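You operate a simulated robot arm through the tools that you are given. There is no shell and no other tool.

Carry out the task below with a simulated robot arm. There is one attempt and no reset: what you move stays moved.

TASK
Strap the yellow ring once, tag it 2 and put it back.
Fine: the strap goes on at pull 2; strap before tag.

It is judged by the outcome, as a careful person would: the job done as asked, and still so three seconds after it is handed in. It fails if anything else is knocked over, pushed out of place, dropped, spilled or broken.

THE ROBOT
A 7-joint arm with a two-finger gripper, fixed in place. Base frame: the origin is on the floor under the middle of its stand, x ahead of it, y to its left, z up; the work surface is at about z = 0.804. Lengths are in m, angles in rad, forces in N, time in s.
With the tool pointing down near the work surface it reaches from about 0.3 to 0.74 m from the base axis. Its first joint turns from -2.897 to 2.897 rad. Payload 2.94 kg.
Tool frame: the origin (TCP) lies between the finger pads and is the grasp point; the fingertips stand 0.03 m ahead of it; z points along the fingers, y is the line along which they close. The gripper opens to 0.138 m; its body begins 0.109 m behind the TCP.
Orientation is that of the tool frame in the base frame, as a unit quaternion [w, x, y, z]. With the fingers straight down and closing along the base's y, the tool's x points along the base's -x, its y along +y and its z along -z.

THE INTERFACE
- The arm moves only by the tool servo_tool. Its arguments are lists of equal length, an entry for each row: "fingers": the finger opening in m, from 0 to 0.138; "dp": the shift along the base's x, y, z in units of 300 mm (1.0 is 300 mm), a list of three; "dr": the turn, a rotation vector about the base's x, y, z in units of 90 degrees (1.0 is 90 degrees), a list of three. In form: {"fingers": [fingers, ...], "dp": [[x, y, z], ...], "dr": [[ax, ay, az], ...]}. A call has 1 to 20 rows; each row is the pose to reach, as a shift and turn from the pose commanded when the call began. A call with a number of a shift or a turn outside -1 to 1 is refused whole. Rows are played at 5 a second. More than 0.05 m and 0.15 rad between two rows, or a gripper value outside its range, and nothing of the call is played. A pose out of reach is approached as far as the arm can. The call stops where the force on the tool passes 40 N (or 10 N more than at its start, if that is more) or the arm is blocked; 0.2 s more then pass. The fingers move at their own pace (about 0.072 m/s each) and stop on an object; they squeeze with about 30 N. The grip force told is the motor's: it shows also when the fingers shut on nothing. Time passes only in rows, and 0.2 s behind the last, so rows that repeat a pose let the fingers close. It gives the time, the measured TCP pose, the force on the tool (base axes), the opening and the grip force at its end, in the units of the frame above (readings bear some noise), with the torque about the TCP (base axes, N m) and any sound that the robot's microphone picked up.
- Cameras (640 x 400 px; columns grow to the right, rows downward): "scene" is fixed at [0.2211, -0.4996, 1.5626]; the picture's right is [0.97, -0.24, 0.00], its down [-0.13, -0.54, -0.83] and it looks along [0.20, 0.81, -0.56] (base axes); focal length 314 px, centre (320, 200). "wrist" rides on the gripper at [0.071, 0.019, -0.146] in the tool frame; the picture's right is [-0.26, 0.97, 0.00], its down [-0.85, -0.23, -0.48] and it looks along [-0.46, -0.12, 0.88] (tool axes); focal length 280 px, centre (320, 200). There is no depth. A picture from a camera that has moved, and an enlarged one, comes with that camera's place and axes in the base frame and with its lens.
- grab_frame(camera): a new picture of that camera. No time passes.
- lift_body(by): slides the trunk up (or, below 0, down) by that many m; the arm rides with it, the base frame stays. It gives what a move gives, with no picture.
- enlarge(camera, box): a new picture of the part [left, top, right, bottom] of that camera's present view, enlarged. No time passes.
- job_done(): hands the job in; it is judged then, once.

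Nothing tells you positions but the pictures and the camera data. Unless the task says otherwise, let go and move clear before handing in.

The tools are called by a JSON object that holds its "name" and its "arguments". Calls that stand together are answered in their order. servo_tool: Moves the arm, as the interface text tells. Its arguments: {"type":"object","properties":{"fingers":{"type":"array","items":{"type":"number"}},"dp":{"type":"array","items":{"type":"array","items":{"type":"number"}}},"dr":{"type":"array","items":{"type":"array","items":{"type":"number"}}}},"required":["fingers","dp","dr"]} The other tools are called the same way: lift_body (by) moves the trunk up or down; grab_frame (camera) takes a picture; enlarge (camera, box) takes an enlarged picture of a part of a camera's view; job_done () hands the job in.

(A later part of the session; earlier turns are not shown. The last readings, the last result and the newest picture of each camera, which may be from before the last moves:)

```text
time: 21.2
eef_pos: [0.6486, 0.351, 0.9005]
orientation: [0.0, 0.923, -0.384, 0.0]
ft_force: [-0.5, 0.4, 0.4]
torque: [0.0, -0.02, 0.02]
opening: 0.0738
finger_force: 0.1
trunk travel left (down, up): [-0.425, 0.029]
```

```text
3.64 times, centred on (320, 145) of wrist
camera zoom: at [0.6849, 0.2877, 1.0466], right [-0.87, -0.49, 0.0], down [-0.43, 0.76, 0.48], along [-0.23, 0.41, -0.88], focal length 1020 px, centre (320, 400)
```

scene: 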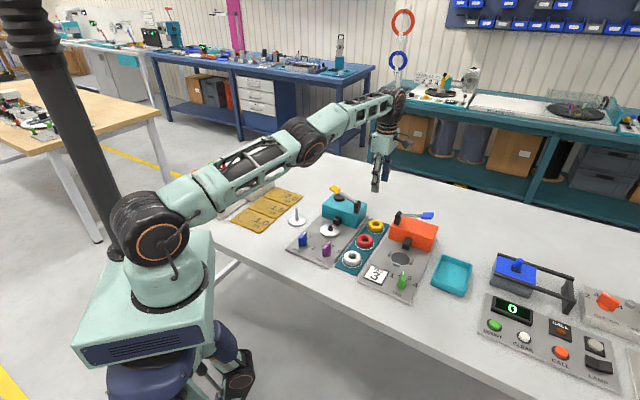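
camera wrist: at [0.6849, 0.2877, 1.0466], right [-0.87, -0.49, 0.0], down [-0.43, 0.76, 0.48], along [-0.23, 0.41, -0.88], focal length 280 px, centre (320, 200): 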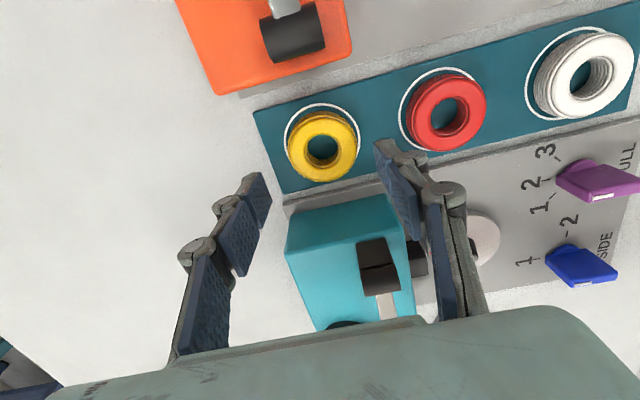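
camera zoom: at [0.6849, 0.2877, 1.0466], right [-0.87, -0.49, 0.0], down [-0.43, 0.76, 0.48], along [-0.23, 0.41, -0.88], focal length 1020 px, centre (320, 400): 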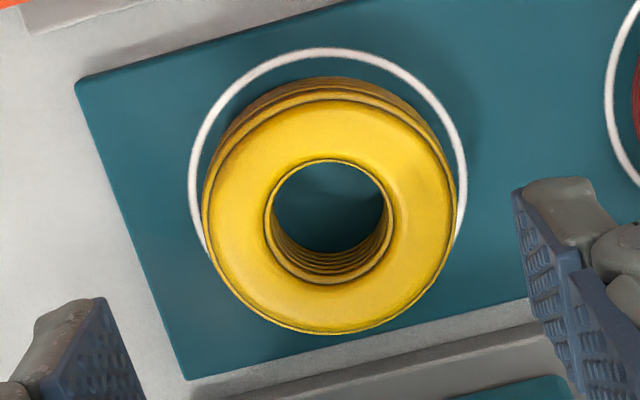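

The ring is about 3 mm off the TCP, so I'll correct for that. Then I descend to grip its side, with the fingertips staying about 7 mm above the rack.

{"name": "servo_tool", "arguments": {"fingers": [0.074, 0.074, 0.074, 0.074, 0.074, 0.074], "dp": [[-0.003, -0.0093, -0.03], [-0.003, -0.0093, -0.07], [-0.003, -0.0093, -0.11], [-0.003, -0.0093, -0.15], [-0.003, -0.0093, -0.175], [-0.003, -0.0093, -0.175]], "dr": [[0, 0, 0], [0, 0, 0], [0, 0, 0], [0, 0, 0], [0, 0, 0], [0, 0, 0]]}}

{"name": "grab_frame", "arguments": {"camera": "wrist"}}

{"name": "enlarge", "arguments": {"camera": "scene", "box": [340, 180, 440, 260]}}

```text
time: 22.6
eef_pos: [0.647, 0.3471, 0.8496]
orientation: [0.0, 0.923, -0.384, 0.0]
ft_force: [-0.2, 0.4, 0.3]
torque: [0.01, 0.01, -0.02]
opening: 0.0741
finger_force: 0.0
trunk travel left (down, up): [-0.425, 0.029]
```

```text
taken
camera wrist: at [0.684, 0.2839, 0.9944], right [-0.87, -0.49, 0.0], down [-0.43, 0.76, 0.48], along [-0.23, 0.41, -0.88], focal length 280 px, centre (320, 200)
```

wrist: 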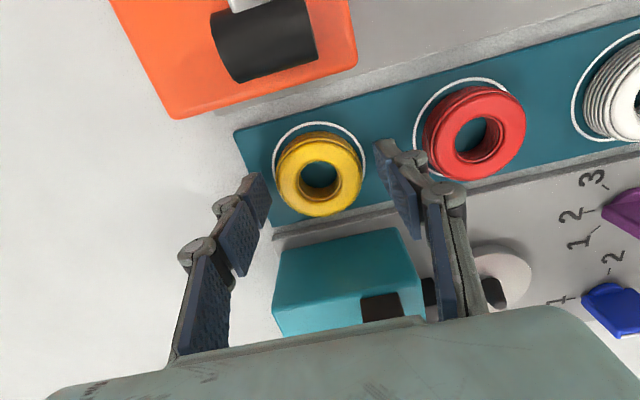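

```text
5.00 times, centred on (390, 220) of scene
camera zoom: at [0.2211, -0.4996, 1.5626], right [0.97, -0.24, 0.0], down [-0.13, -0.54, -0.83], along [0.2, 0.81, -0.56], focal length 1570 px, centre (-30, 100)
```

zoom: 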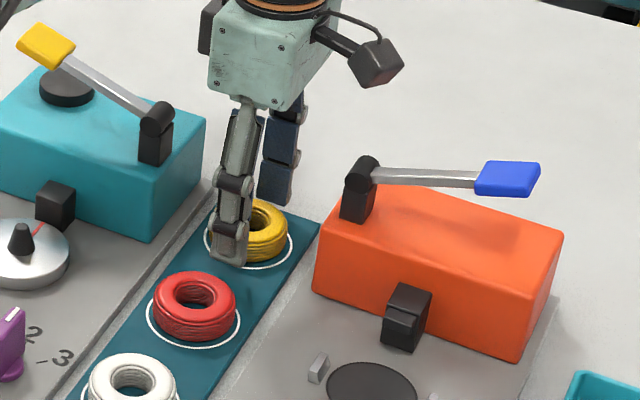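

The ring is centred between the fingers. Closing now.

{"name": "servo_tool", "arguments": {"fingers": [0.05, 0.04, 0.03, 0.02, 0.02], "dp": [[0, 0, 0], [0, 0, 0], [0, 0, 0], [0, 0, 0], [0, 0, 0]], "dr": [[0, 0, 0], [0, 0, 0], [0, 0, 0], [0, 0, 0], [0, 0, 0]]}}

{"name": "grab_frame", "arguments": {"camera": "wrist"}}

```text
time: 23.8
eef_pos: [0.6464, 0.3477, 0.8486]
orientation: [-0.001, 0.923, -0.385, 0.0]
ft_force: [0.7, 0.9, 1.0]
torque: [-0.06, 0.0, -0.01]
opening: 0.0564
finger_force: 29.6
trunk travel left (down, up): [-0.425, 0.029]
```

```text
taken
camera wrist: at [0.684, 0.2839, 0.9945], right [-0.87, -0.49, 0.0], down [-0.43, 0.76, 0.48], along [-0.23, 0.41, -0.88], focal length 280 px, centre (320, 200)
```

wrist: 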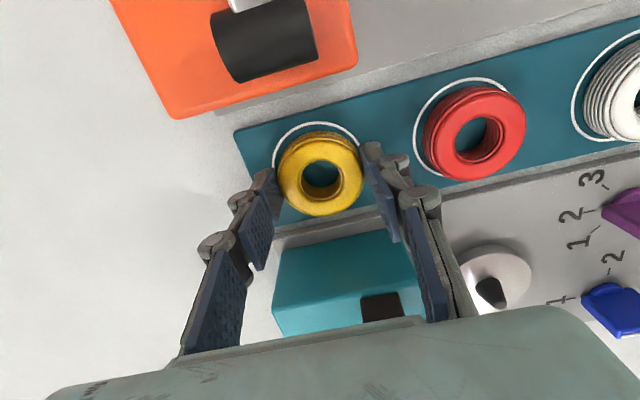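

The grip is on the ring: opening 0.0564, force 30 N. I lift straight up a little and check that it holds.

{"name": "servo_tool", "arguments": {"fingers": [0.02, 0.02, 0.02, 0.02, 0.02], "dp": [[0, 0, 0.05], [-0.005, -0.005, 0.13], [-0.01, -0.01, 0.22], [-0.015, -0.015, 0.3], [-0.015, -0.015, 0.3]], "dr": [[0, 0, 0], [0, 0, 0], [0, 0, 0], [0, 0, 0], [0, 0, 0]]}}

{"name": "grab_frame", "arguments": {"camera": "wrist"}}

{"name": "enlarge", "arguments": {"camera": "scene", "box": [330, 150, 450, 250]}}

```text
time: 25.0
eef_pos: [0.645, 0.3434, 0.9381]
orientation: [0.0, 0.923, -0.384, 0.0]
ft_force: [0.2, 0.8, -0.6]
torque: [0.02, 0.0, 0.0]
opening: 0.0568
finger_force: 29.8
trunk travel left (down, up): [-0.425, 0.029]
```

```text
taken
camera wrist: at [0.6808, 0.2803, 1.0845], right [-0.87, -0.49, 0.0], down [-0.43, 0.77, 0.48], along [-0.24, 0.41, -0.88], focal length 280 px, centre (320, 200)
```

wrist: 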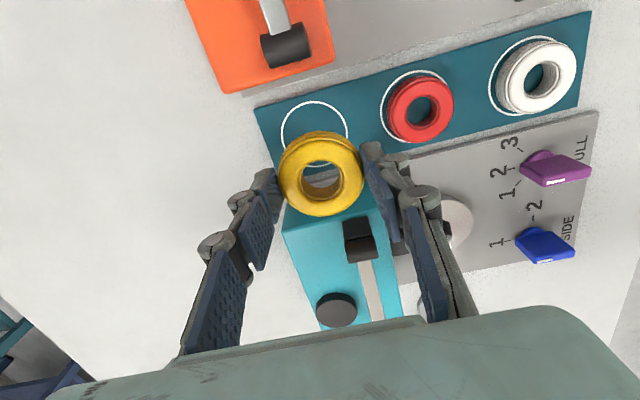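

```text
4.00 times, centred on (390, 200) of scene
camera zoom: at [0.2211, -0.4996, 1.5626], right [0.97, -0.24, 0.0], down [-0.13, -0.54, -0.83], along [0.2, 0.81, -0.56], focal length 1256 px, centre (40, 200)
```

zoom: 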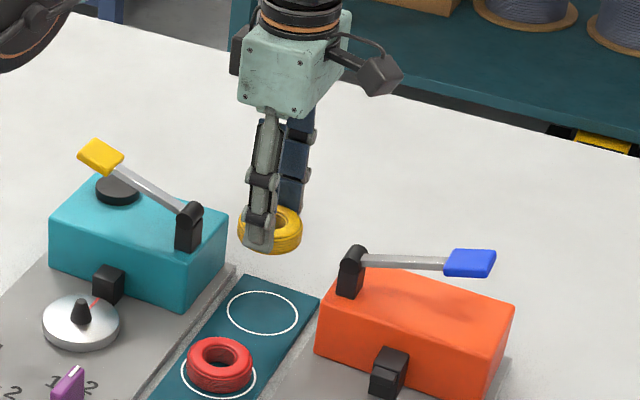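

{"name": "enlarge", "arguments": {"camera": "wrist", "box": [260, 90, 380, 230]}}

```text
2.86 times, centred on (320, 160) of wrist
camera zoom: at [0.6808, 0.2803, 1.0845], right [-0.87, -0.49, 0.0], down [-0.43, 0.77, 0.48], along [-0.24, 0.41, -0.88], focal length 801 px, centre (320, 314)
```

zoom: 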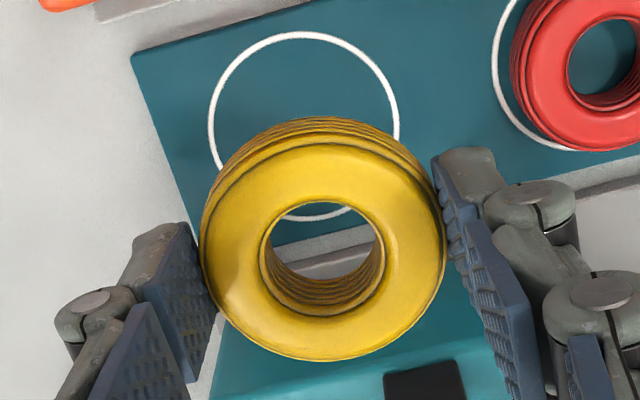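

The ring is held firmly and its empty circle is centred at (0.648, 0.3486), which is where it goes back. I'll carry it around in front of the strapper head to hover over the disc, turning 90° so the fingers end up at the sides.

{"name": "servo_tool", "arguments": {"fingers": [0.02, 0.02, 0.02, 0.02, 0.02, 0.02, 0.02, 0.02, 0.02, 0.02, 0.02, 0.02, 0.02, 0.02], "dp": [[-0.057, -0.049, 0.02], [-0.113, -0.098, 0.04], [-0.17, -0.147, 0.06], [-0.227, -0.196, 0.073], [-0.283, -0.245, 0.073], [-0.325, -0.2, 0.073], [-0.367, -0.155, 0.073], [-0.41, -0.11, 0.06], [-0.452, -0.064, 0.05], [-0.494, -0.018, 0.04], [-0.536, 0.027, 0.02], [-0.578, 0.072, 0.007], [-0.578, 0.072, 0.007], [-0.578, 0.072, 0.007]], "dr": [[0, 0, -0.08], [0, 0, -0.16], [0, 0, -0.24], [0, 0, -0.32], [0, 0, -0.4], [0, 0, -0.48], [0, 0, -0.56], [0, 0, -0.64], [0, 0, -0.72], [0, 0, -0.8], [0, 0, -0.88], [0, 0, -0.95], [0, 0, -1.0], [0, 0, -1.0]]}}

{"name": "grab_frame", "arguments": {"camera": "wrist"}}

{"name": "enlarge", "arguments": {"camera": "scene", "box": [270, 150, 400, 250]}}

```text
time: 28.0
eef_pos: [0.4703, 0.3649, 0.9416]
orientation: [-0.001, -0.381, 0.925, 0.0]
ft_force: [-0.7, 0.4, -0.4]
torque: [0.0, 0.01, 0.03]
opening: 0.0567
finger_force: 30.3
trunk travel left (down, up): [-0.425, 0.029]
```

```text
taken
camera wrist: at [0.4067, 0.3291, 1.0872], right [-0.49, 0.87, 0.0], down [0.77, 0.43, 0.48], along [0.41, 0.23, -0.88], focal length 280 px, centre (320, 200)
```

wrist: 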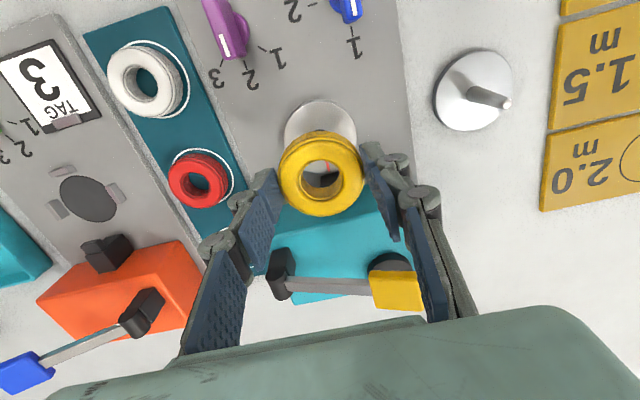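

```text
4.00 times, centred on (335, 200) of scene
camera zoom: at [0.2211, -0.4996, 1.5626], right [0.97, -0.24, 0.0], down [-0.13, -0.54, -0.83], along [0.2, 0.81, -0.56], focal length 1256 px, centre (260, 200)
```

zoom: 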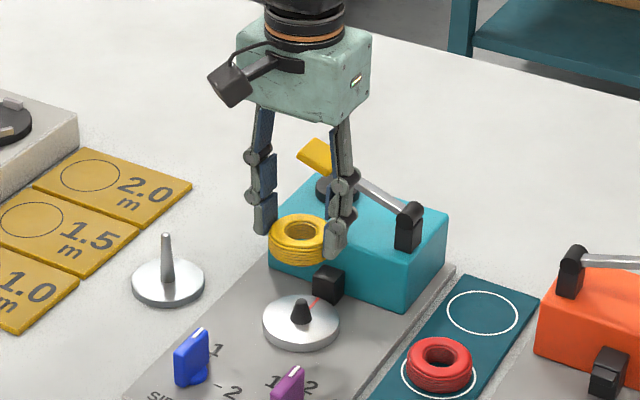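

{"name": "enlarge", "arguments": {"camera": "wrist", "box": [260, 80, 380, 220]}}

```text
2.86 times, centred on (320, 150) of wrist
camera zoom: at [0.4067, 0.3291, 1.0872], right [-0.49, 0.87, 0.0], down [0.77, 0.43, 0.48], along [0.41, 0.23, -0.88], focal length 801 px, centre (320, 343)
```

zoom: 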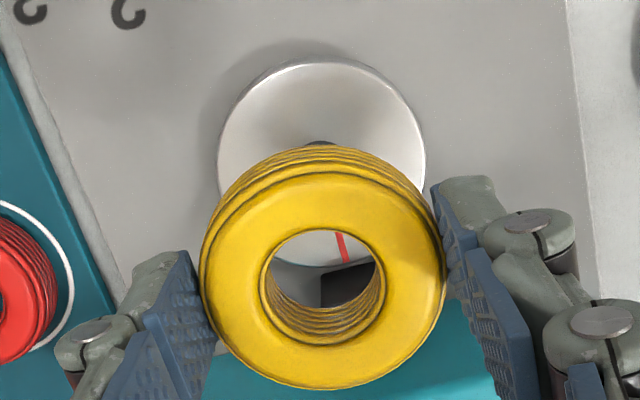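

The disc's centre is about 2 mm further out from the TCP in both x and y. I'll correct, lower the ring over the cone to just above the disc, and check.

{"name": "servo_tool", "arguments": {"fingers": [0.02, 0.02, 0.02, 0.02, 0.02, 0.02], "dp": [[0.0063, 0.0063, -0.05], [0.0063, 0.0063, -0.1], [0.0063, 0.0063, -0.15], [0.0063, 0.0063, -0.2], [0.0063, 0.0063, -0.245], [0.0063, 0.0063, -0.245]], "dr": [[0, 0, 0], [0, 0, 0], [0, 0, 0], [0, 0, 0], [0, 0, 0], [0, 0, 0]]}}

{"name": "grab_frame", "arguments": {"camera": "wrist"}}

{"name": "enlarge", "arguments": {"camera": "wrist", "box": [260, 80, 380, 220]}}

{"name": "enlarge", "arguments": {"camera": "scene", "box": [290, 180, 380, 250]}}

```text
time: 29.4
eef_pos: [0.4728, 0.3672, 0.8673]
orientation: [0.0, -0.381, 0.924, 0.0]
ft_force: [-0.2, 0.7, -2.1]
torque: [-0.04, 0.02, 0.0]
opening: 0.0563
finger_force: 30.3
trunk travel left (down, up): [-0.425, 0.029]
```

```text
taken
camera wrist: at [0.4087, 0.3311, 1.0138], right [-0.49, 0.87, 0.0], down [0.76, 0.43, 0.48], along [0.41, 0.24, -0.88], focal length 280 px, centre (320, 200)
```

wrist: 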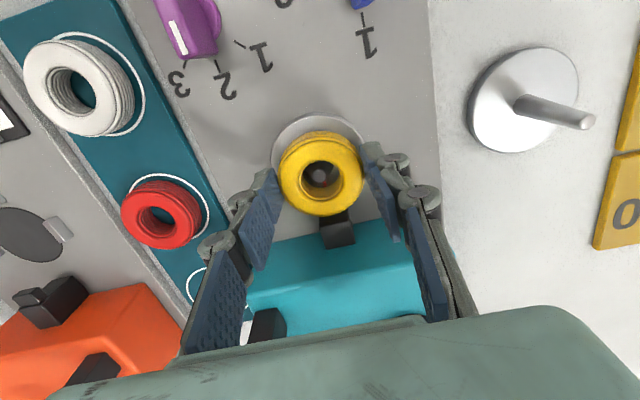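

```text
2.86 times, centred on (320, 150) of wrist
camera zoom: at [0.4087, 0.3311, 1.0138], right [-0.49, 0.87, 0.0], down [0.76, 0.43, 0.48], along [0.41, 0.24, -0.88], focal length 801 px, centre (320, 343)
```

zoom: 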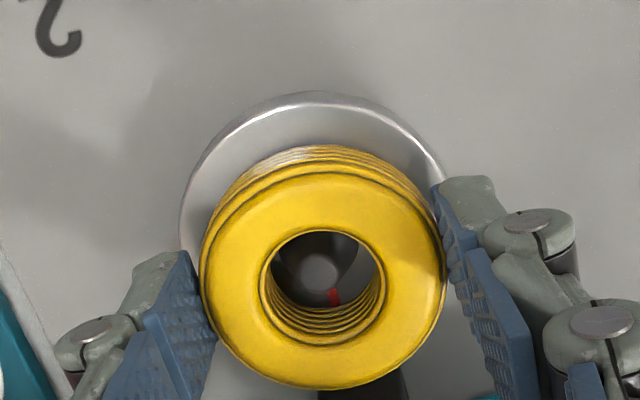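

```text
5.71 times, centred on (335, 215) of scene
camera zoom: at [0.2211, -0.4996, 1.5626], right [0.97, -0.24, 0.0], down [-0.13, -0.54, -0.83], along [0.2, 0.81, -0.56], focal length 1794 px, centre (234, 114)
```

zoom: 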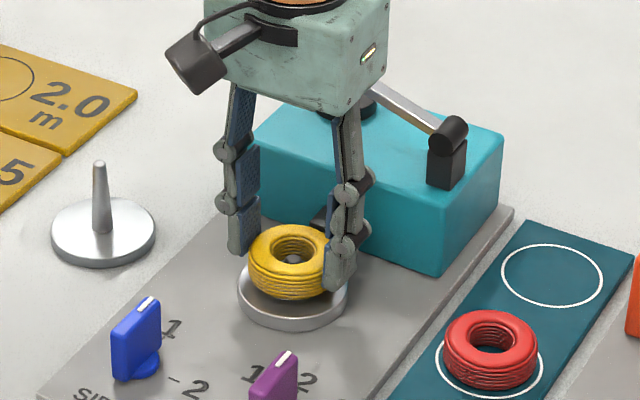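

The cone is inside the hole but the ring looks 2–3 mm too far toward the head. I'll nudge it back and lower it gently until it rests on the disc.

{"name": "servo_tool", "arguments": {"fingers": [0.02, 0.02, 0.02, 0.02, 0.02], "dp": [[-0.007, -0.008, 0], [-0.007, -0.008, -0.008], [-0.007, -0.008, -0.015], [-0.007, -0.008, -0.022], [-0.007, -0.008, -0.022]], "dr": [[0, 0, 0], [0, 0, 0], [0, 0, 0], [0, 0, 0], [0, 0, 0]]}}

{"name": "enlarge", "arguments": {"camera": "wrist", "box": [260, 80, 380, 220]}}

{"name": "enlarge", "arguments": {"camera": "scene", "box": [310, 200, 360, 240]}}

```text
time: 30.6
eef_pos: [0.4705, 0.3636, 0.8628]
orientation: [0.002, -0.381, 0.925, 0.001]
ft_force: [-0.5, -1.1, 16.8]
torque: [-0.29, 0.36, 0.01]
opening: 0.0566
finger_force: 30.4
trunk travel left (down, up): [-0.425, 0.029]
```

```text
2.86 times, centred on (320, 150) of wrist
camera zoom: at [0.4062, 0.328, 1.0083], right [-0.49, 0.87, 0.0], down [0.76, 0.43, 0.48], along [0.42, 0.24, -0.88], focal length 801 px, centre (320, 343)
```

zoom: 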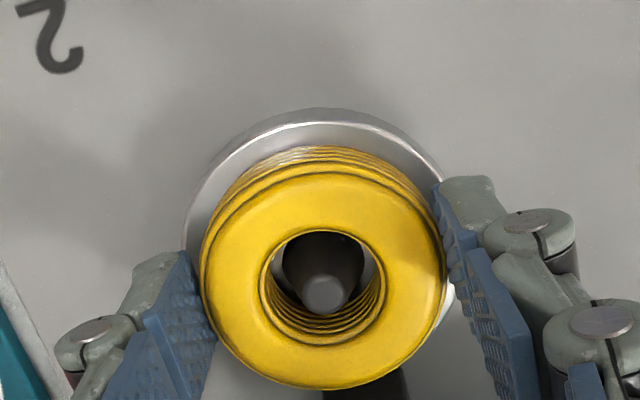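

```text
10.00 times, centred on (335, 220) of scene
camera zoom: at [0.2211, -0.4996, 1.5626], right [0.97, -0.24, 0.0], down [-0.13, -0.54, -0.83], along [0.2, 0.81, -0.56], focal length 3140 px, centre (170, 0)
```

zoom: 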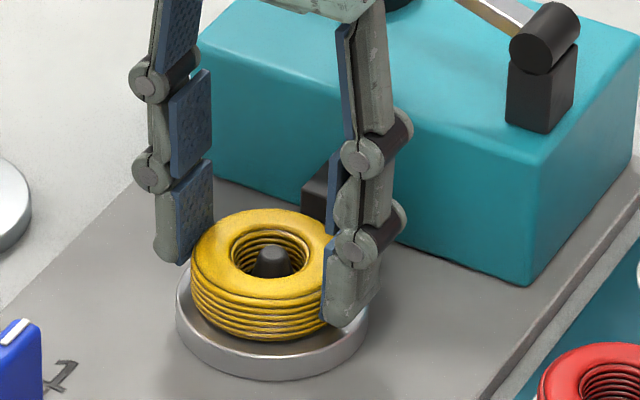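

The ring has touched the disc (17 N) with the cone centred in its hole. I'll open the fingers and then rise straight up.

{"name": "servo_tool", "arguments": {"fingers": [0.06, 0.066, 0.074, 0.08, 0.08, 0.08, 0.08, 0.08, 0.08, 0.08], "dp": [[0, 0, 0.004], [0, 0, 0.005], [0, 0, 0.005], [0, 0, 0.005], [0, 0, 0.02], [0, 0, 0.06], [0, 0, 0.12], [0, 0, 0.2], [0, 0, 0.28], [0, 0, 0.28]], "dr": [[0, 0, 0], [0, 0, 0], [0, 0, 0], [0, 0, 0], [0, 0, 0], [0, 0, 0], [0, 0, 0], [0, 0, 0], [0, 0, 0], [0, 0, 0]]}}

{"name": "grab_frame", "arguments": {"camera": "wrist"}}

{"name": "enlarge", "arguments": {"camera": "scene", "box": [290, 180, 380, 250]}}

```text
time: 32.8
eef_pos: [0.469, 0.3657, 0.9462]
orientation: [-0.001, -0.381, 0.925, 0.0]
ft_force: [0.2, 0.2, 0.1]
torque: [0.01, 0.01, 0.0]
opening: 0.0801
finger_force: 0.0
trunk travel left (down, up): [-0.425, 0.029]
```

```text
taken
camera wrist: at [0.4059, 0.329, 1.0913], right [-0.49, 0.87, 0.0], down [0.76, 0.43, 0.48], along [0.41, 0.24, -0.88], focal length 280 px, centre (320, 200)
```

wrist: 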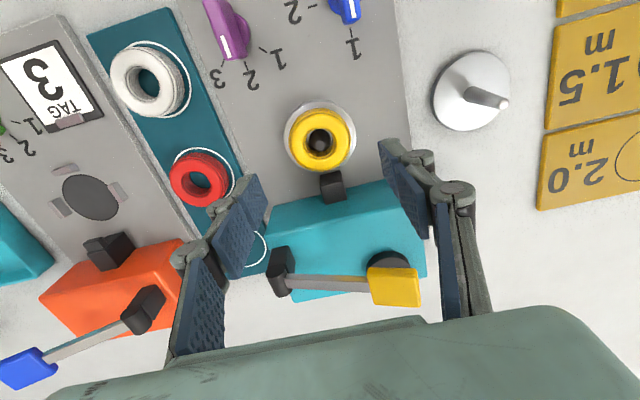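

```text
5.71 times, centred on (335, 215) of scene
camera zoom: at [0.2211, -0.4996, 1.5626], right [0.97, -0.24, 0.0], down [-0.13, -0.54, -0.83], along [0.2, 0.81, -0.56], focal length 1794 px, centre (234, 114)
```

zoom: 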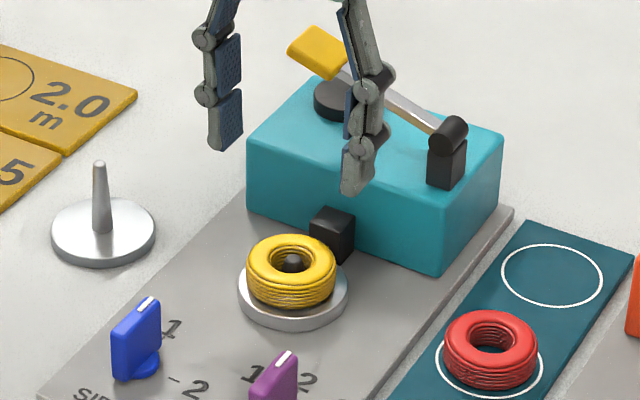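

The ring is seated on the strapper's disc with PULL at 2. Next I rise, close the fingers and go over the yellow paddle near (0.511, 0.449).

{"name": "servo_tool", "arguments": {"fingers": [0.08, 0.06, 0.04, 0.02, 0.0, 0.0, 0.0, 0.0, 0.0], "dp": [[0, 0, 0.1], [0, 0, 0.2], [0, 0, 0.28], [0.05, 0.09, 0.28], [0.1, 0.19, 0.28], [0.14, 0.278, 0.28], [0.14, 0.278, 0.24], [0.14, 0.278, 0.2], [0.14, 0.278, 0.2]], "dr": [[0, 0, 0], [0, 0, 0], [0, 0, 0], [0, 0, 0], [0, 0, 0], [0, 0, 0], [0, 0, 0], [0, 0, 0], [0, 0, 0]]}}

{"name": "grab_frame", "arguments": {"camera": "wrist"}}

{"name": "enlarge", "arguments": {"camera": "scene", "box": [290, 150, 390, 230]}}

```text
time: 34.8
eef_pos: [0.5126, 0.449, 1.0046]
orientation: [0.0, -0.381, 0.925, 0.0]
ft_force: [-0.4, 0.1, -0.1]
torque: [-0.01, 0.0, -0.01]
opening: 0.0
finger_force: 28.5
trunk travel left (down, up): [-0.425, 0.029]
```

```text
taken
camera wrist: at [0.4481, 0.4124, 1.1495], right [-0.49, 0.87, 0.0], down [0.76, 0.43, 0.48], along [0.41, 0.23, -0.88], focal length 280 px, centre (320, 200)
```

wrist: 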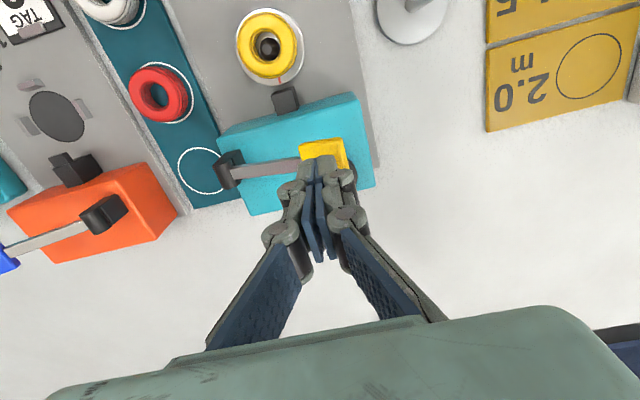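

```text
5.00 times, centred on (340, 190) of scene
camera zoom: at [0.2211, -0.4996, 1.5626], right [0.97, -0.24, 0.0], down [-0.13, -0.54, -0.83], along [0.2, 0.81, -0.56], focal length 1570 px, centre (220, 250)
```

zoom: 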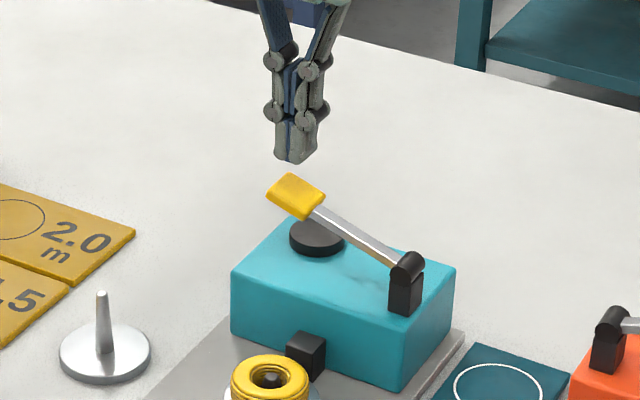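

The fingertips are over the paddle. I'll press it down steadily until it stops.

{"name": "servo_tool", "arguments": {"fingers": [0.0, 0.0, 0.0, 0.0, 0.0, 0.0, 0.0, 0.0, 0.0, 0.0, 0.0, 0.0], "dp": [[-0.013, 0.002, -0.04], [-0.013, 0.002, -0.075], [-0.013, 0.002, -0.1], [-0.013, 0.002, -0.125], [-0.013, 0.002, -0.15], [-0.013, 0.002, -0.17], [-0.013, 0.002, -0.19], [-0.013, 0.002, -0.21], [-0.013, 0.002, -0.23], [-0.013, 0.002, -0.25], [-0.013, 0.002, -0.27], [-0.013, 0.002, -0.285]], "dr": [[0, 0, 0], [0, 0, 0], [0, 0, 0], [0, 0, 0], [0, 0, 0], [0, 0, 0], [0, 0, 0], [0, 0, 0], [0, 0, 0], [0, 0, 0], [0, 0, 0], [0, 0, 0]]}}

{"name": "grab_frame", "arguments": {"camera": "wrist"}}

{"name": "enlarge", "arguments": {"camera": "scene", "box": [290, 160, 390, 240]}}

```text
time: 37.4
eef_pos: [0.5077, 0.4481, 0.92]
orientation: [0.0, -0.38, 0.925, 0.0]
ft_force: [0.9, 0.0, 2.1]
torque: [-0.06, -0.01, 0.0]
opening: 0.0
finger_force: 28.3
trunk travel left (down, up): [-0.425, 0.029]
```

```text
taken
camera wrist: at [0.4449, 0.4123, 1.0657], right [-0.49, 0.87, 0.0], down [0.76, 0.43, 0.48], along [0.41, 0.23, -0.88], focal length 280 px, centre (320, 200)
```

wrist: 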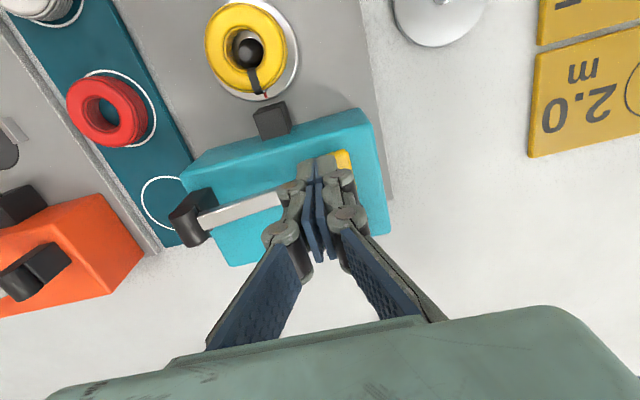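

```text
5.00 times, centred on (340, 200) of scene
camera zoom: at [0.2211, -0.4996, 1.5626], right [0.97, -0.24, 0.0], down [-0.13, -0.54, -0.83], along [0.2, 0.81, -0.56], focal length 1570 px, centre (220, 200)
```

zoom: 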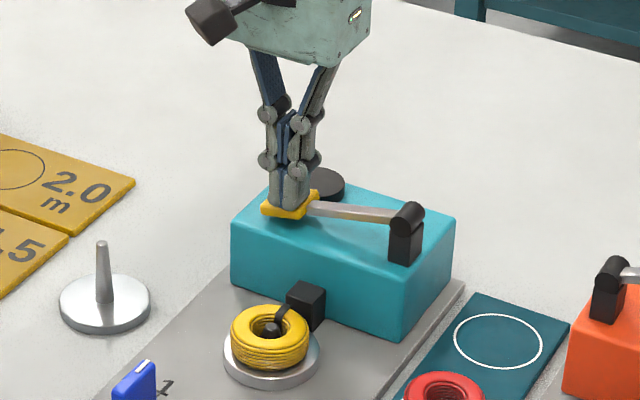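

A black strap has appeared on the ring at the head side, so the press worked. I'll lift straight up and check that the lever returns and that there is just one strap.

{"name": "servo_tool", "arguments": {"fingers": [0.0, 0.0, 0.0, 0.0, 0.0, 0.0, 0.0, 0.0], "dp": [[0, 0, 0.04], [0, 0, 0.08], [0, 0, 0.12], [0, 0, 0.18], [0, 0, 0.24], [0, 0, 0.3], [0, 0, 0.36], [0, 0, 0.36]], "dr": [[0, 0, 0], [0, 0, 0], [0, 0, 0], [0, 0, 0], [0, 0, 0], [0, 0, 0], [0, 0, 0], [0, 0, 0]]}}

{"name": "grab_frame", "arguments": {"camera": "wrist"}}

{"name": "enlarge", "arguments": {"camera": "scene", "box": [290, 160, 390, 240]}}

{"name": "enlarge", "arguments": {"camera": "scene", "box": [315, 205, 355, 240]}}

```text
time: 39.2
eef_pos: [0.5082, 0.4511, 1.0279]
orientation: [0.0, -0.381, 0.925, 0.0]
ft_force: [0.3, 0.7, 0.3]
torque: [-0.03, -0.02, 0.03]
opening: 0.0
finger_force: 28.3
trunk travel left (down, up): [-0.425, 0.029]
```

```text
taken
camera wrist: at [0.4447, 0.414, 1.1739], right [-0.49, 0.87, 0.0], down [0.76, 0.43, 0.48], along [0.41, 0.24, -0.88], focal length 280 px, centre (320, 200)
```

wrist: 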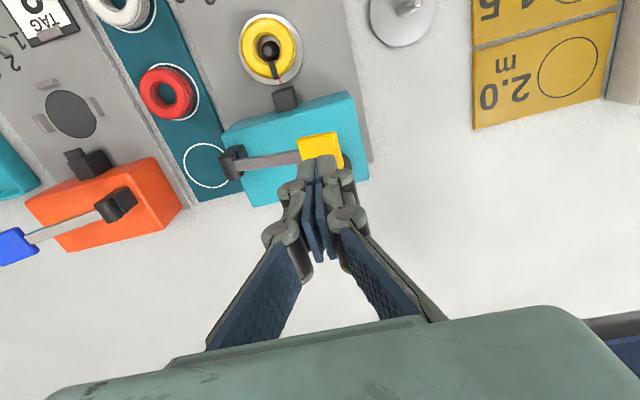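

```text
5.00 times, centred on (340, 200) of scene
camera zoom: at [0.2211, -0.4996, 1.5626], right [0.97, -0.24, 0.0], down [-0.13, -0.54, -0.83], along [0.2, 0.81, -0.56], focal length 1570 px, centre (220, 200)
```

zoom: 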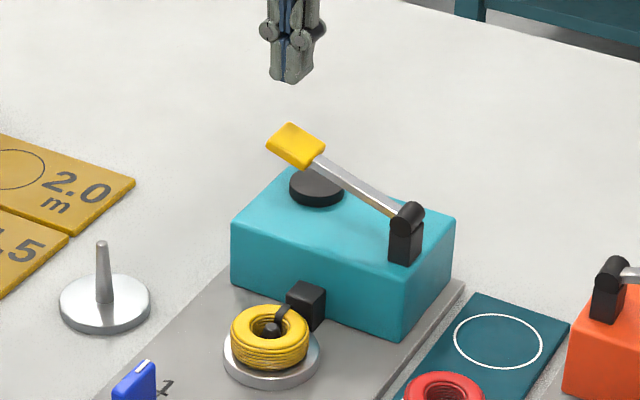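

```text
11.43 times, centred on (335, 222) of scene
camera zoom: at [0.2211, -0.4996, 1.5626], right [0.97, -0.24, 0.0], down [-0.13, -0.54, -0.83], along [0.2, 0.81, -0.56], focal length 3589 px, centre (149, -57)
```

zoom: 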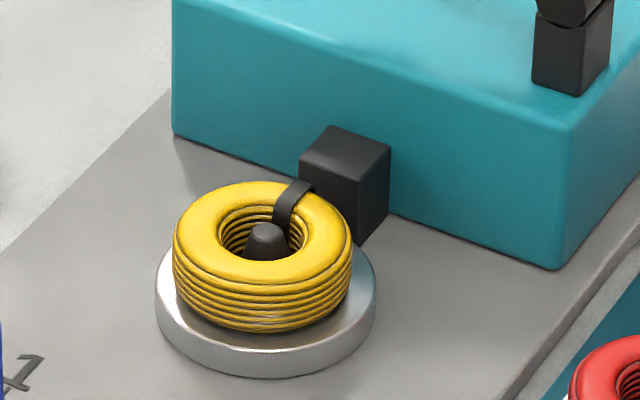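

There is exactly one strap, and the lever has sprung back. Now I go back over the disc with the fingers open to pick the ring up.

{"name": "servo_tool", "arguments": {"fingers": [0.0, 0.02, 0.05, 0.08, 0.08, 0.08, 0.08, 0.08], "dp": [[-0.042, -0.097, 0], [-0.084, -0.193, 0], [-0.126, -0.29, 0], [-0.126, -0.29, -0.08], [-0.126, -0.29, -0.17], [-0.126, -0.29, -0.277], [-0.126, -0.29, -0.277], [-0.126, -0.29, -0.277]], "dr": [[0, 0, 0], [0, 0, 0], [0, 0, 0], [0, 0, 0], [0, 0, 0], [0, 0, 0], [0, 0, 0], [0, 0, 0]]}}

{"name": "grab_frame", "arguments": {"camera": "wrist"}}

{"name": "enlarge", "arguments": {"camera": "wrist", "box": [260, 80, 380, 200]}}

```text
time: 41.0
eef_pos: [0.4702, 0.3623, 0.9457]
orientation: [0.0, -0.381, 0.924, 0.0]
ft_force: [-0.1, -0.2, -0.4]
torque: [0.0, -0.03, -0.01]
opening: 0.0799
finger_force: 0.0
trunk travel left (down, up): [-0.425, 0.029]
```

```text
taken
camera wrist: at [0.4058, 0.3257, 1.0907], right [-0.49, 0.87, 0.0], down [0.76, 0.43, 0.48], along [0.41, 0.24, -0.88], focal length 280 px, centre (320, 200)
```

wrist: 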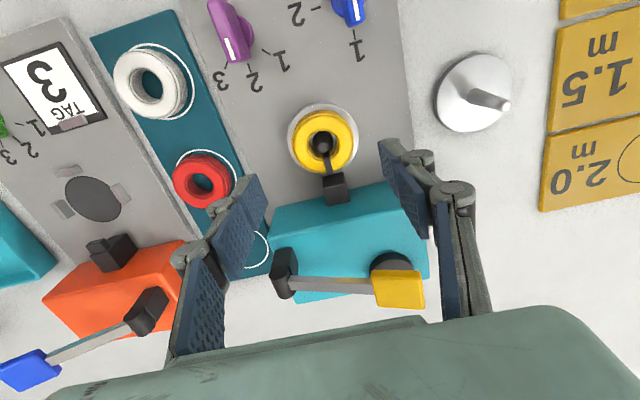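

```text
3.33 times, centred on (320, 140) of wrist
camera zoom: at [0.4058, 0.3257, 1.0907], right [-0.49, 0.87, 0.0], down [0.76, 0.43, 0.48], along [0.41, 0.24, -0.88], focal length 935 px, centre (320, 400)
```

zoom: 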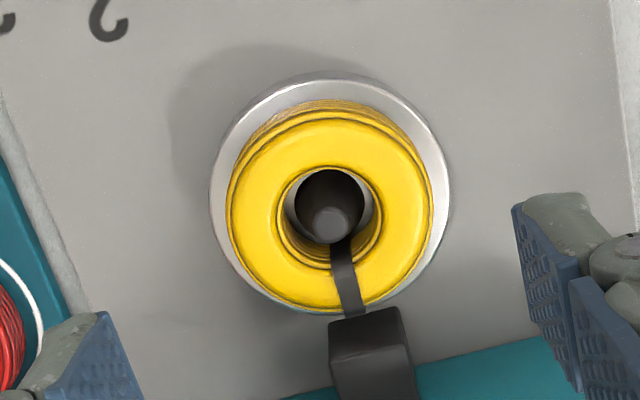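

The ring is at about (0.471, 0.366). I'll lower over it with that correction and grip it as before.

{"name": "servo_tool", "arguments": {"fingers": [0.08, 0.08, 0.08, 0.08, 0.08, 0.05, 0.03, 0.02, 0.02, 0.02], "dp": [[0.0033, 0.0123, -0.06], [0.0033, 0.0123, -0.13], [0.0033, 0.0123, -0.2], [0.0033, 0.0123, -0.272], [0.0033, 0.0123, -0.272], [0.0033, 0.0123, -0.272], [0.0033, 0.0123, -0.272], [0.0033, 0.0123, -0.272], [0.0033, 0.0123, -0.272], [0.0033, 0.0123, -0.272]], "dr": [[0, 0, 0], [0, 0, 0], [0, 0, 0], [0, 0, 0], [0, 0, 0], [0, 0, 0], [0, 0, 0], [0, 0, 0], [0, 0, 0], [0, 0, 0]]}}

{"name": "grab_frame", "arguments": {"camera": "wrist"}}

{"name": "enlarge", "arguments": {"camera": "scene", "box": [300, 190, 370, 250]}}

```text
time: 43.2
eef_pos: [0.4715, 0.3654, 0.8631]
orientation: [0.0, -0.38, 0.925, 0.0]
ft_force: [-0.5, 2.1, 0.7]
torque: [0.13, 0.07, 0.05]
opening: 0.0566
finger_force: 30.0
trunk travel left (down, up): [-0.425, 0.029]
```

```text
taken
camera wrist: at [0.4081, 0.3294, 1.0085], right [-0.49, 0.87, 0.0], down [0.76, 0.43, 0.48], along [0.41, 0.24, -0.88], focal length 280 px, centre (320, 200)
```

wrist: 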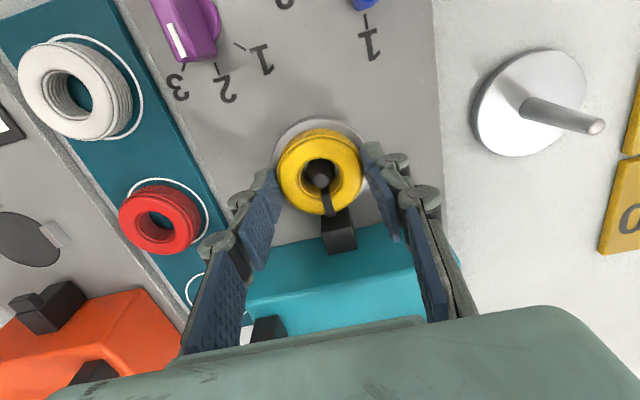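

```text
6.67 times, centred on (335, 220) of scene
camera zoom: at [0.2211, -0.4996, 1.5626], right [0.97, -0.24, 0.0], down [-0.13, -0.54, -0.83], along [0.2, 0.81, -0.56], focal length 2093 px, centre (220, 67)
```

zoom: 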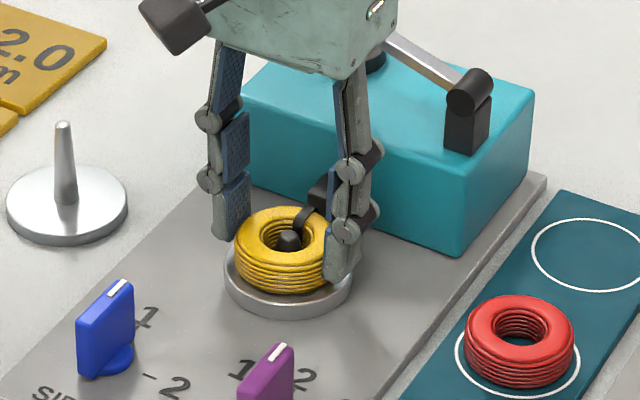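

The ring is gripped. I'll lift it clear of the cone and carry it to hover over the tagger nest, turning to yaw 0 so the fingers go between the lugs.

{"name": "servo_tool", "arguments": {"fingers": [0.02, 0.02, 0.02, 0.02, 0.02, 0.02, 0.02, 0.02, 0.02, 0.02, 0.02, 0.02, 0.02], "dp": [[0, 0, 0.06], [0, 0, 0.14], [0, 0, 0.23], [0, 0, 0.31], [0.08, -0.078, 0.32], [0.16, -0.156, 0.32], [0.24, -0.235, 0.32], [0.32, -0.313, 0.32], [0.4, -0.392, 0.32], [0.48, -0.47, 0.32], [0.56, -0.55, 0.31], [0.645, -0.628, 0.29], [0.645, -0.628, 0.29]], "dr": [[0, 0, 0], [0, 0, 0], [0, 0, 0], [0, 0, 0], [0, 0, -0.06], [0, 0, -0.13], [0, 0, -0.2], [0, 0, -0.27], [0, 0, -0.34], [0, 0, -0.41], [0, 0, -0.46], [0, 0, -0.498], [0, 0, -0.498]]}}

{"name": "grab_frame", "arguments": {"camera": "wrist"}}

{"name": "enlarge", "arguments": {"camera": "wrist", "box": [250, 70, 390, 230]}}

{"name": "enlarge", "arguments": {"camera": "scene", "box": [340, 170, 460, 280]}}

```text
time: 46.0
eef_pos: [0.6641, 0.1785, 0.9501]
orientation: [0.0, 0.001, 1.0, 0.0]
ft_force: [0.0, 0.1, -1.2]
torque: [-0.01, 0.0, 0.01]
opening: 0.0566
finger_force: 30.0
trunk travel left (down, up): [-0.425, 0.029]
```

```text
taken
camera wrist: at [0.5946, 0.1975, 1.0954], right [0.26, 0.96, 0.0], down [0.85, -0.23, 0.48], along [0.46, -0.13, -0.88], focal length 280 px, centre (320, 200)
```

wrist: 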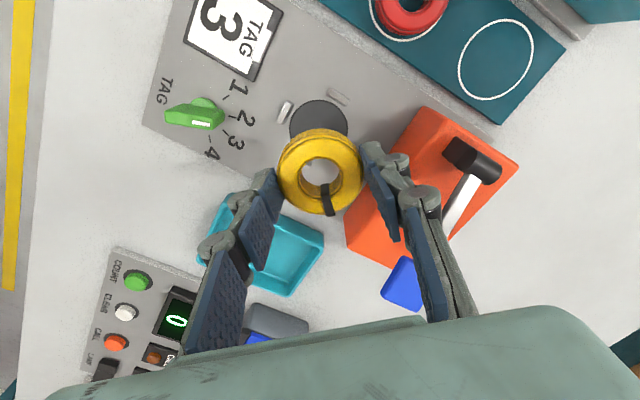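

```text
2.50 times, centred on (320, 150) of wrist
camera zoom: at [0.5946, 0.1975, 1.0954], right [0.26, 0.96, 0.0], down [0.85, -0.23, 0.48], along [0.46, -0.13, -0.88], focal length 701 px, centre (320, 325)
```

zoom: 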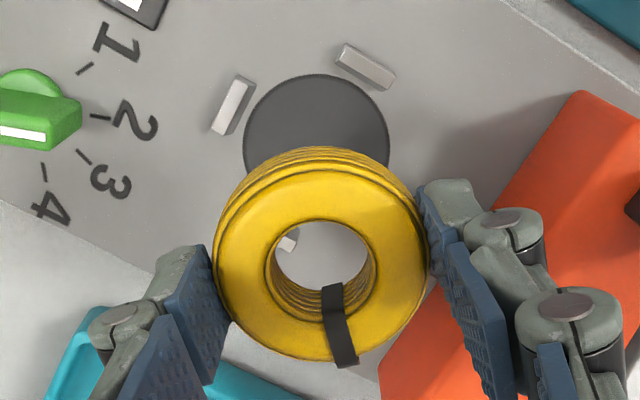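

```text
3.64 times, centred on (400, 225) of scene
camera zoom: at [0.2211, -0.4996, 1.5626], right [0.97, -0.24, 0.0], down [-0.13, -0.54, -0.83], along [0.2, 0.81, -0.56], focal length 1142 px, centre (29, 109)
```

zoom: 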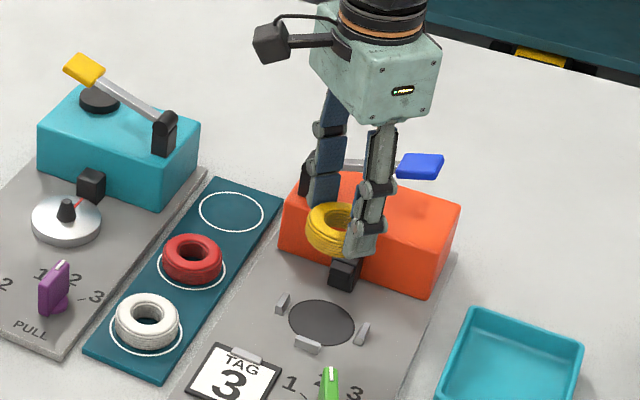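

The nest centre is about 1 mm from straight below the TCP. I'll lower to just above the panel and check the clearances.

{"name": "servo_tool", "arguments": {"fingers": [0.02, 0.02, 0.02, 0.02, 0.02, 0.02, 0.02], "dp": [[-0.004, -0.0043, -0.06], [-0.004, -0.0043, -0.13], [-0.004, -0.0043, -0.19], [-0.004, -0.0043, -0.25], [-0.004, -0.0043, -0.28], [-0.004, -0.0043, -0.3], [-0.004, -0.0043, -0.3]], "dr": [[0, 0, 0], [0, 0, 0], [0, 0, 0], [0, 0, 0], [0, 0, 0], [0, 0, 0], [0, 0, 0]]}}

{"name": "grab_frame", "arguments": {"camera": "wrist"}}

{"name": "enlarge", "arguments": {"camera": "wrist", "box": [250, 90, 390, 230]}}

{"name": "enlarge", "arguments": {"camera": "scene", "box": [370, 210, 440, 270]}}

```text
time: 47.6
eef_pos: [0.6655, 0.1772, 0.8605]
orientation: [0.001, 0.0, 1.0, 0.0]
ft_force: [-0.3, 1.0, -1.4]
torque: [0.02, -0.02, 0.0]
opening: 0.0567
finger_force: 29.6
trunk travel left (down, up): [-0.425, 0.029]
```

```text
taken
camera wrist: at [0.5937, 0.1963, 1.0058], right [0.26, 0.96, 0.0], down [0.85, -0.23, 0.48], along [0.46, -0.12, -0.88], focal length 280 px, centre (320, 200)
```

wrist: 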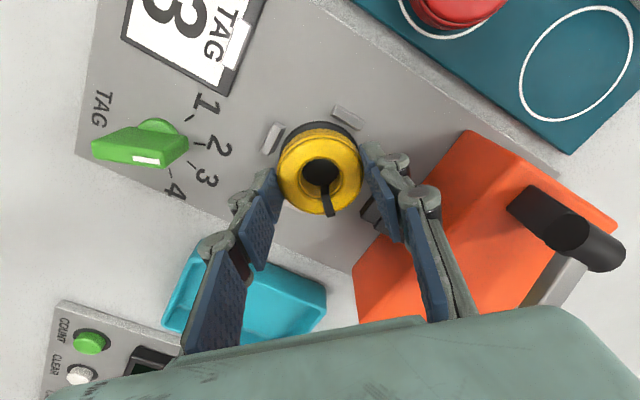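

```text
2.86 times, centred on (320, 160) of wrist
camera zoom: at [0.5937, 0.1963, 1.0058], right [0.26, 0.96, 0.0], down [0.85, -0.23, 0.48], along [0.46, -0.12, -0.88], focal length 801 px, centre (320, 314)
```

zoom: 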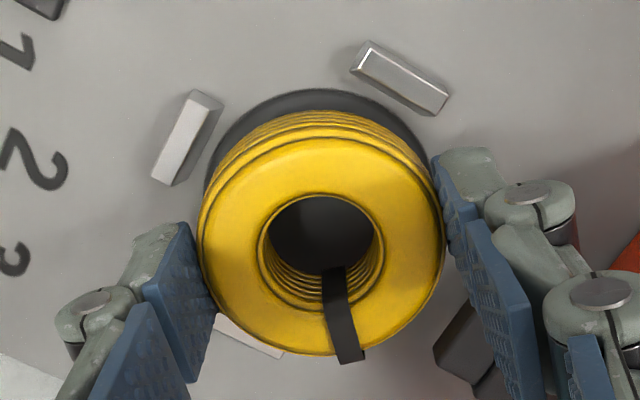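

```text
6.67 times, centred on (405, 240) of scene
camera zoom: at [0.2211, -0.4996, 1.5626], right [0.97, -0.24, 0.0], down [-0.13, -0.54, -0.83], along [0.2, 0.81, -0.56], focal length 2093 px, centre (-247, -67)
```

zoom: 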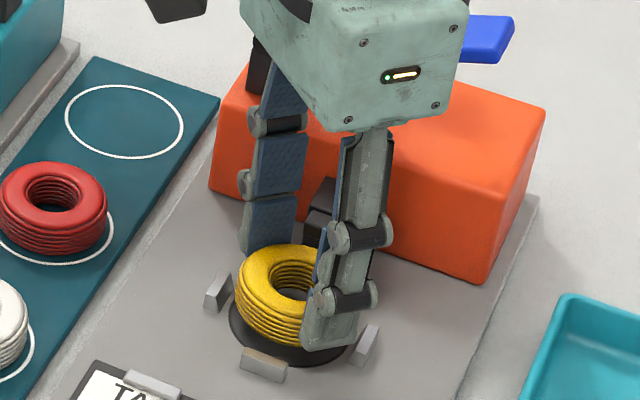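

{"name": "servo_tool", "arguments": {"fingers": [0.02, 0.02, 0.02, 0.02, 0.02], "dp": [[-0.003, 0, -0.01], [-0.003, 0, -0.02], [-0.003, 0, -0.03], [-0.003, 0, -0.037], [-0.003, 0, -0.037]], "dr": [[0, 0, 0], [0, 0, 0], [0, 0, 0], [0, 0, 0], [0, 0, 0]]}}

{"name": "enlarge", "arguments": {"camera": "wrist", "box": [250, 90, 390, 230]}}

{"name": "enlarge", "arguments": {"camera": "scene", "box": [370, 220, 440, 280]}}

```text
time: 48.8
eef_pos: [0.6638, 0.1757, 0.8514]
orientation: [0.001, 0.001, 1.0, 0.0]
ft_force: [-1.2, 0.3, 8.6]
torque: [-0.08, 0.23, 0.02]
opening: 0.0567
finger_force: 30.0
trunk travel left (down, up): [-0.425, 0.029]
```

```text
2.86 times, centred on (320, 160) of wrist
camera zoom: at [0.5927, 0.195, 0.9964], right [0.26, 0.96, 0.0], down [0.85, -0.23, 0.48], along [0.46, -0.12, -0.88], focal length 801 px, centre (320, 314)
```

zoom: 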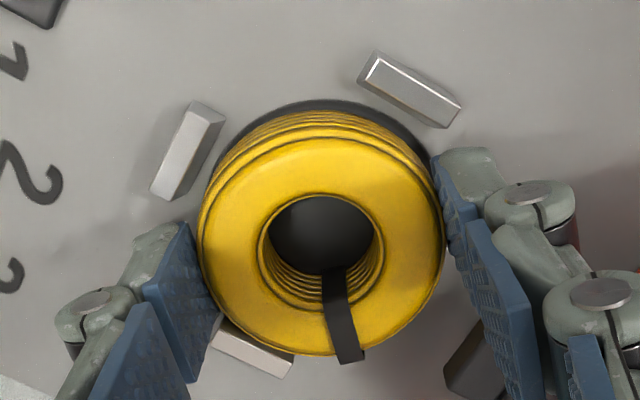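

```text
6.67 times, centred on (405, 250) of scene
camera zoom: at [0.2211, -0.4996, 1.5626], right [0.97, -0.24, 0.0], down [-0.13, -0.54, -0.83], along [0.2, 0.81, -0.56], focal length 2093 px, centre (-247, -133)
```

zoom: 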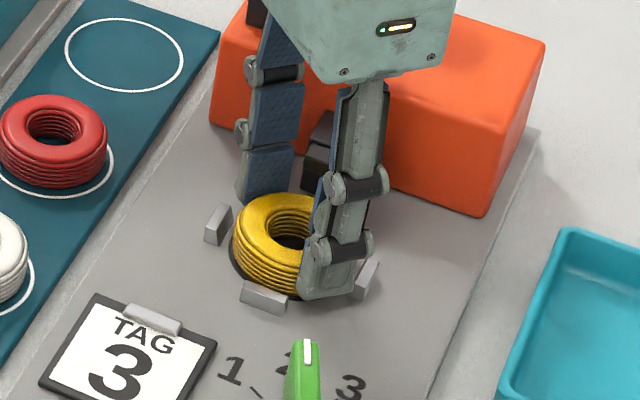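

The ring touches down in the nest (9 N) with the strap at the right of the head side, clear of the stamp. I'll open the fingers and rise.

{"name": "servo_tool", "arguments": {"fingers": [0.06, 0.066, 0.072, 0.074, 0.074, 0.074, 0.074, 0.074, 0.074, 0.074], "dp": [[0, 0, 0.003], [0, 0, 0.005], [0, 0, 0.005], [0, 0, 0.005], [0, 0, 0.02], [0, 0, 0.06], [0, 0, 0.12], [0, 0, 0.2], [0, 0, 0.3], [0, 0, 0.3]], "dr": [[0, 0, 0], [0, 0, 0], [0, 0, 0], [0, 0, 0], [0, 0, 0], [0, 0, 0], [0, 0, 0], [0, 0, 0], [0, 0, 0], [0, 0, 0]]}}

{"name": "grab_frame", "arguments": {"camera": "wrist"}}

{"name": "enlarge", "arguments": {"camera": "scene", "box": [360, 200, 460, 280]}}

```text
time: 51.0
eef_pos: [0.661, 0.1749, 0.9391]
orientation: [0.0, 0.001, 1.0, 0.001]
ft_force: [-0.8, -0.3, 1.1]
torque: [0.0, 0.01, -0.03]
opening: 0.0741
finger_force: 0.2
trunk travel left (down, up): [-0.425, 0.029]
```

```text
taken
camera wrist: at [0.5917, 0.1953, 1.0845], right [0.26, 0.96, 0.0], down [0.85, -0.23, 0.48], along [0.46, -0.13, -0.88], focal length 280 px, centre (320, 200)
```

wrist: 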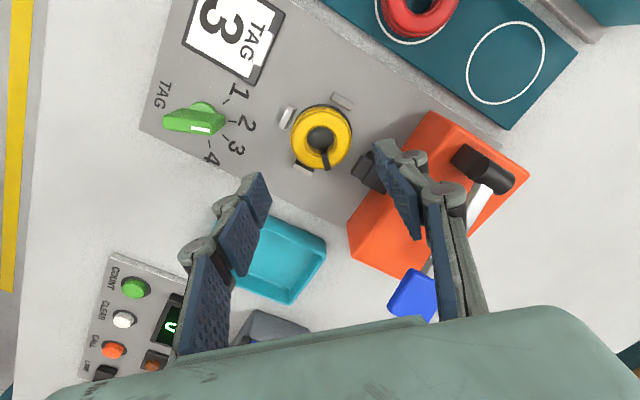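

```text
5.00 times, centred on (410, 240) of scene
camera zoom: at [0.2211, -0.4996, 1.5626], right [0.97, -0.24, 0.0], down [-0.13, -0.54, -0.83], along [0.2, 0.81, -0.56], focal length 1570 px, centre (-130, 0)
```

zoom: 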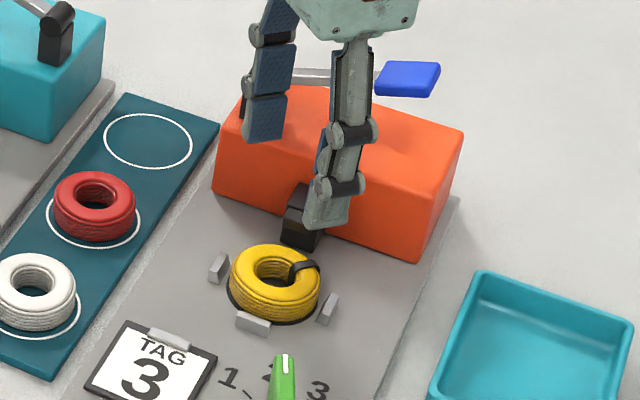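

The ring is seated in the nest with TAG at 2. The blue paddle, near (0.764, 0.224, 0.94), is beyond vertical-tool reach, so I'll rise, close the fingers and approach it with the tool tilted outward by about 28°.

{"name": "servo_tool", "arguments": {"fingers": [0.074, 0.06, 0.04, 0.02, 0.0, 0.0, 0.0, 0.0, 0.0, 0.0], "dp": [[0, 0, 0.1], [0, 0, 0.2], [0, 0, 0.28], [0.05, 0.025, 0.29], [0.1, 0.05, 0.29], [0.15, 0.08, 0.29], [0.2, 0.105, 0.29], [0.25, 0.13, 0.28], [0.298, 0.15, 0.26], [0.298, 0.15, 0.26]], "dr": [[0, 0, 0], [0, 0, 0], [0, 0, 0], [0.0175, -0.06, 0], [0.035, -0.12, 0], [0.0524, -0.179, 0], [0.07, -0.239, 0], [0.0874, -0.2986, 0], [0.0874, -0.2986, 0], [0.0874, -0.2986, 0]]}}

{"name": "grab_frame", "arguments": {"camera": "wrist"}}

{"name": "enlarge", "arguments": {"camera": "scene", "box": [340, 150, 480, 260]}}

```text
time: 53.2
eef_pos: [0.7527, 0.2207, 1.0173]
orientation: [0.233, 0.0, 0.97, 0.068]
ft_force: [-0.2, 0.6, 0.7]
torque: [0.03, 0.02, -0.02]
opening: 0.0
finger_force: 28.9
trunk travel left (down, up): [-0.425, 0.029]
```

```text
taken
camera wrist: at [0.6232, 0.2237, 1.1165], right [0.2, 0.95, 0.25], down [0.55, -0.32, 0.77], along [0.81, -0.02, -0.59], focal length 280 px, centre (320, 200)
```

wrist: 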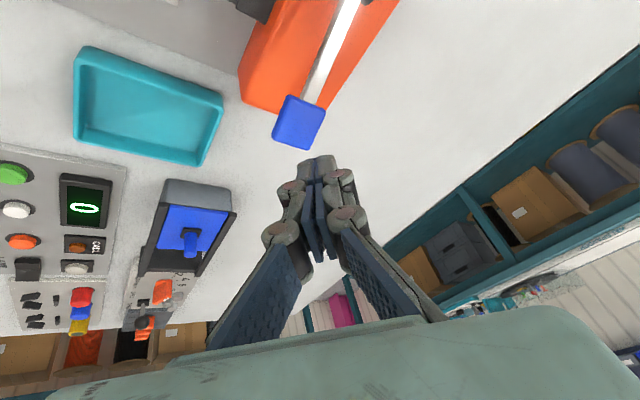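

```text
3.64 times, centred on (410, 205) of scene
camera zoom: at [0.2211, -0.4996, 1.5626], right [0.97, -0.24, 0.0], down [-0.13, -0.54, -0.83], along [0.2, 0.81, -0.56], focal length 1142 px, centre (-7, 182)
```

zoom: 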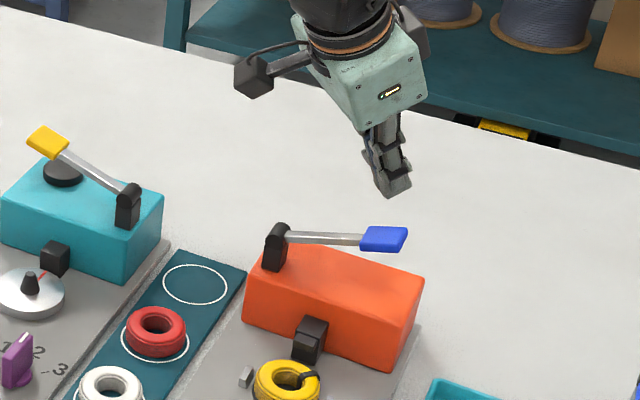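

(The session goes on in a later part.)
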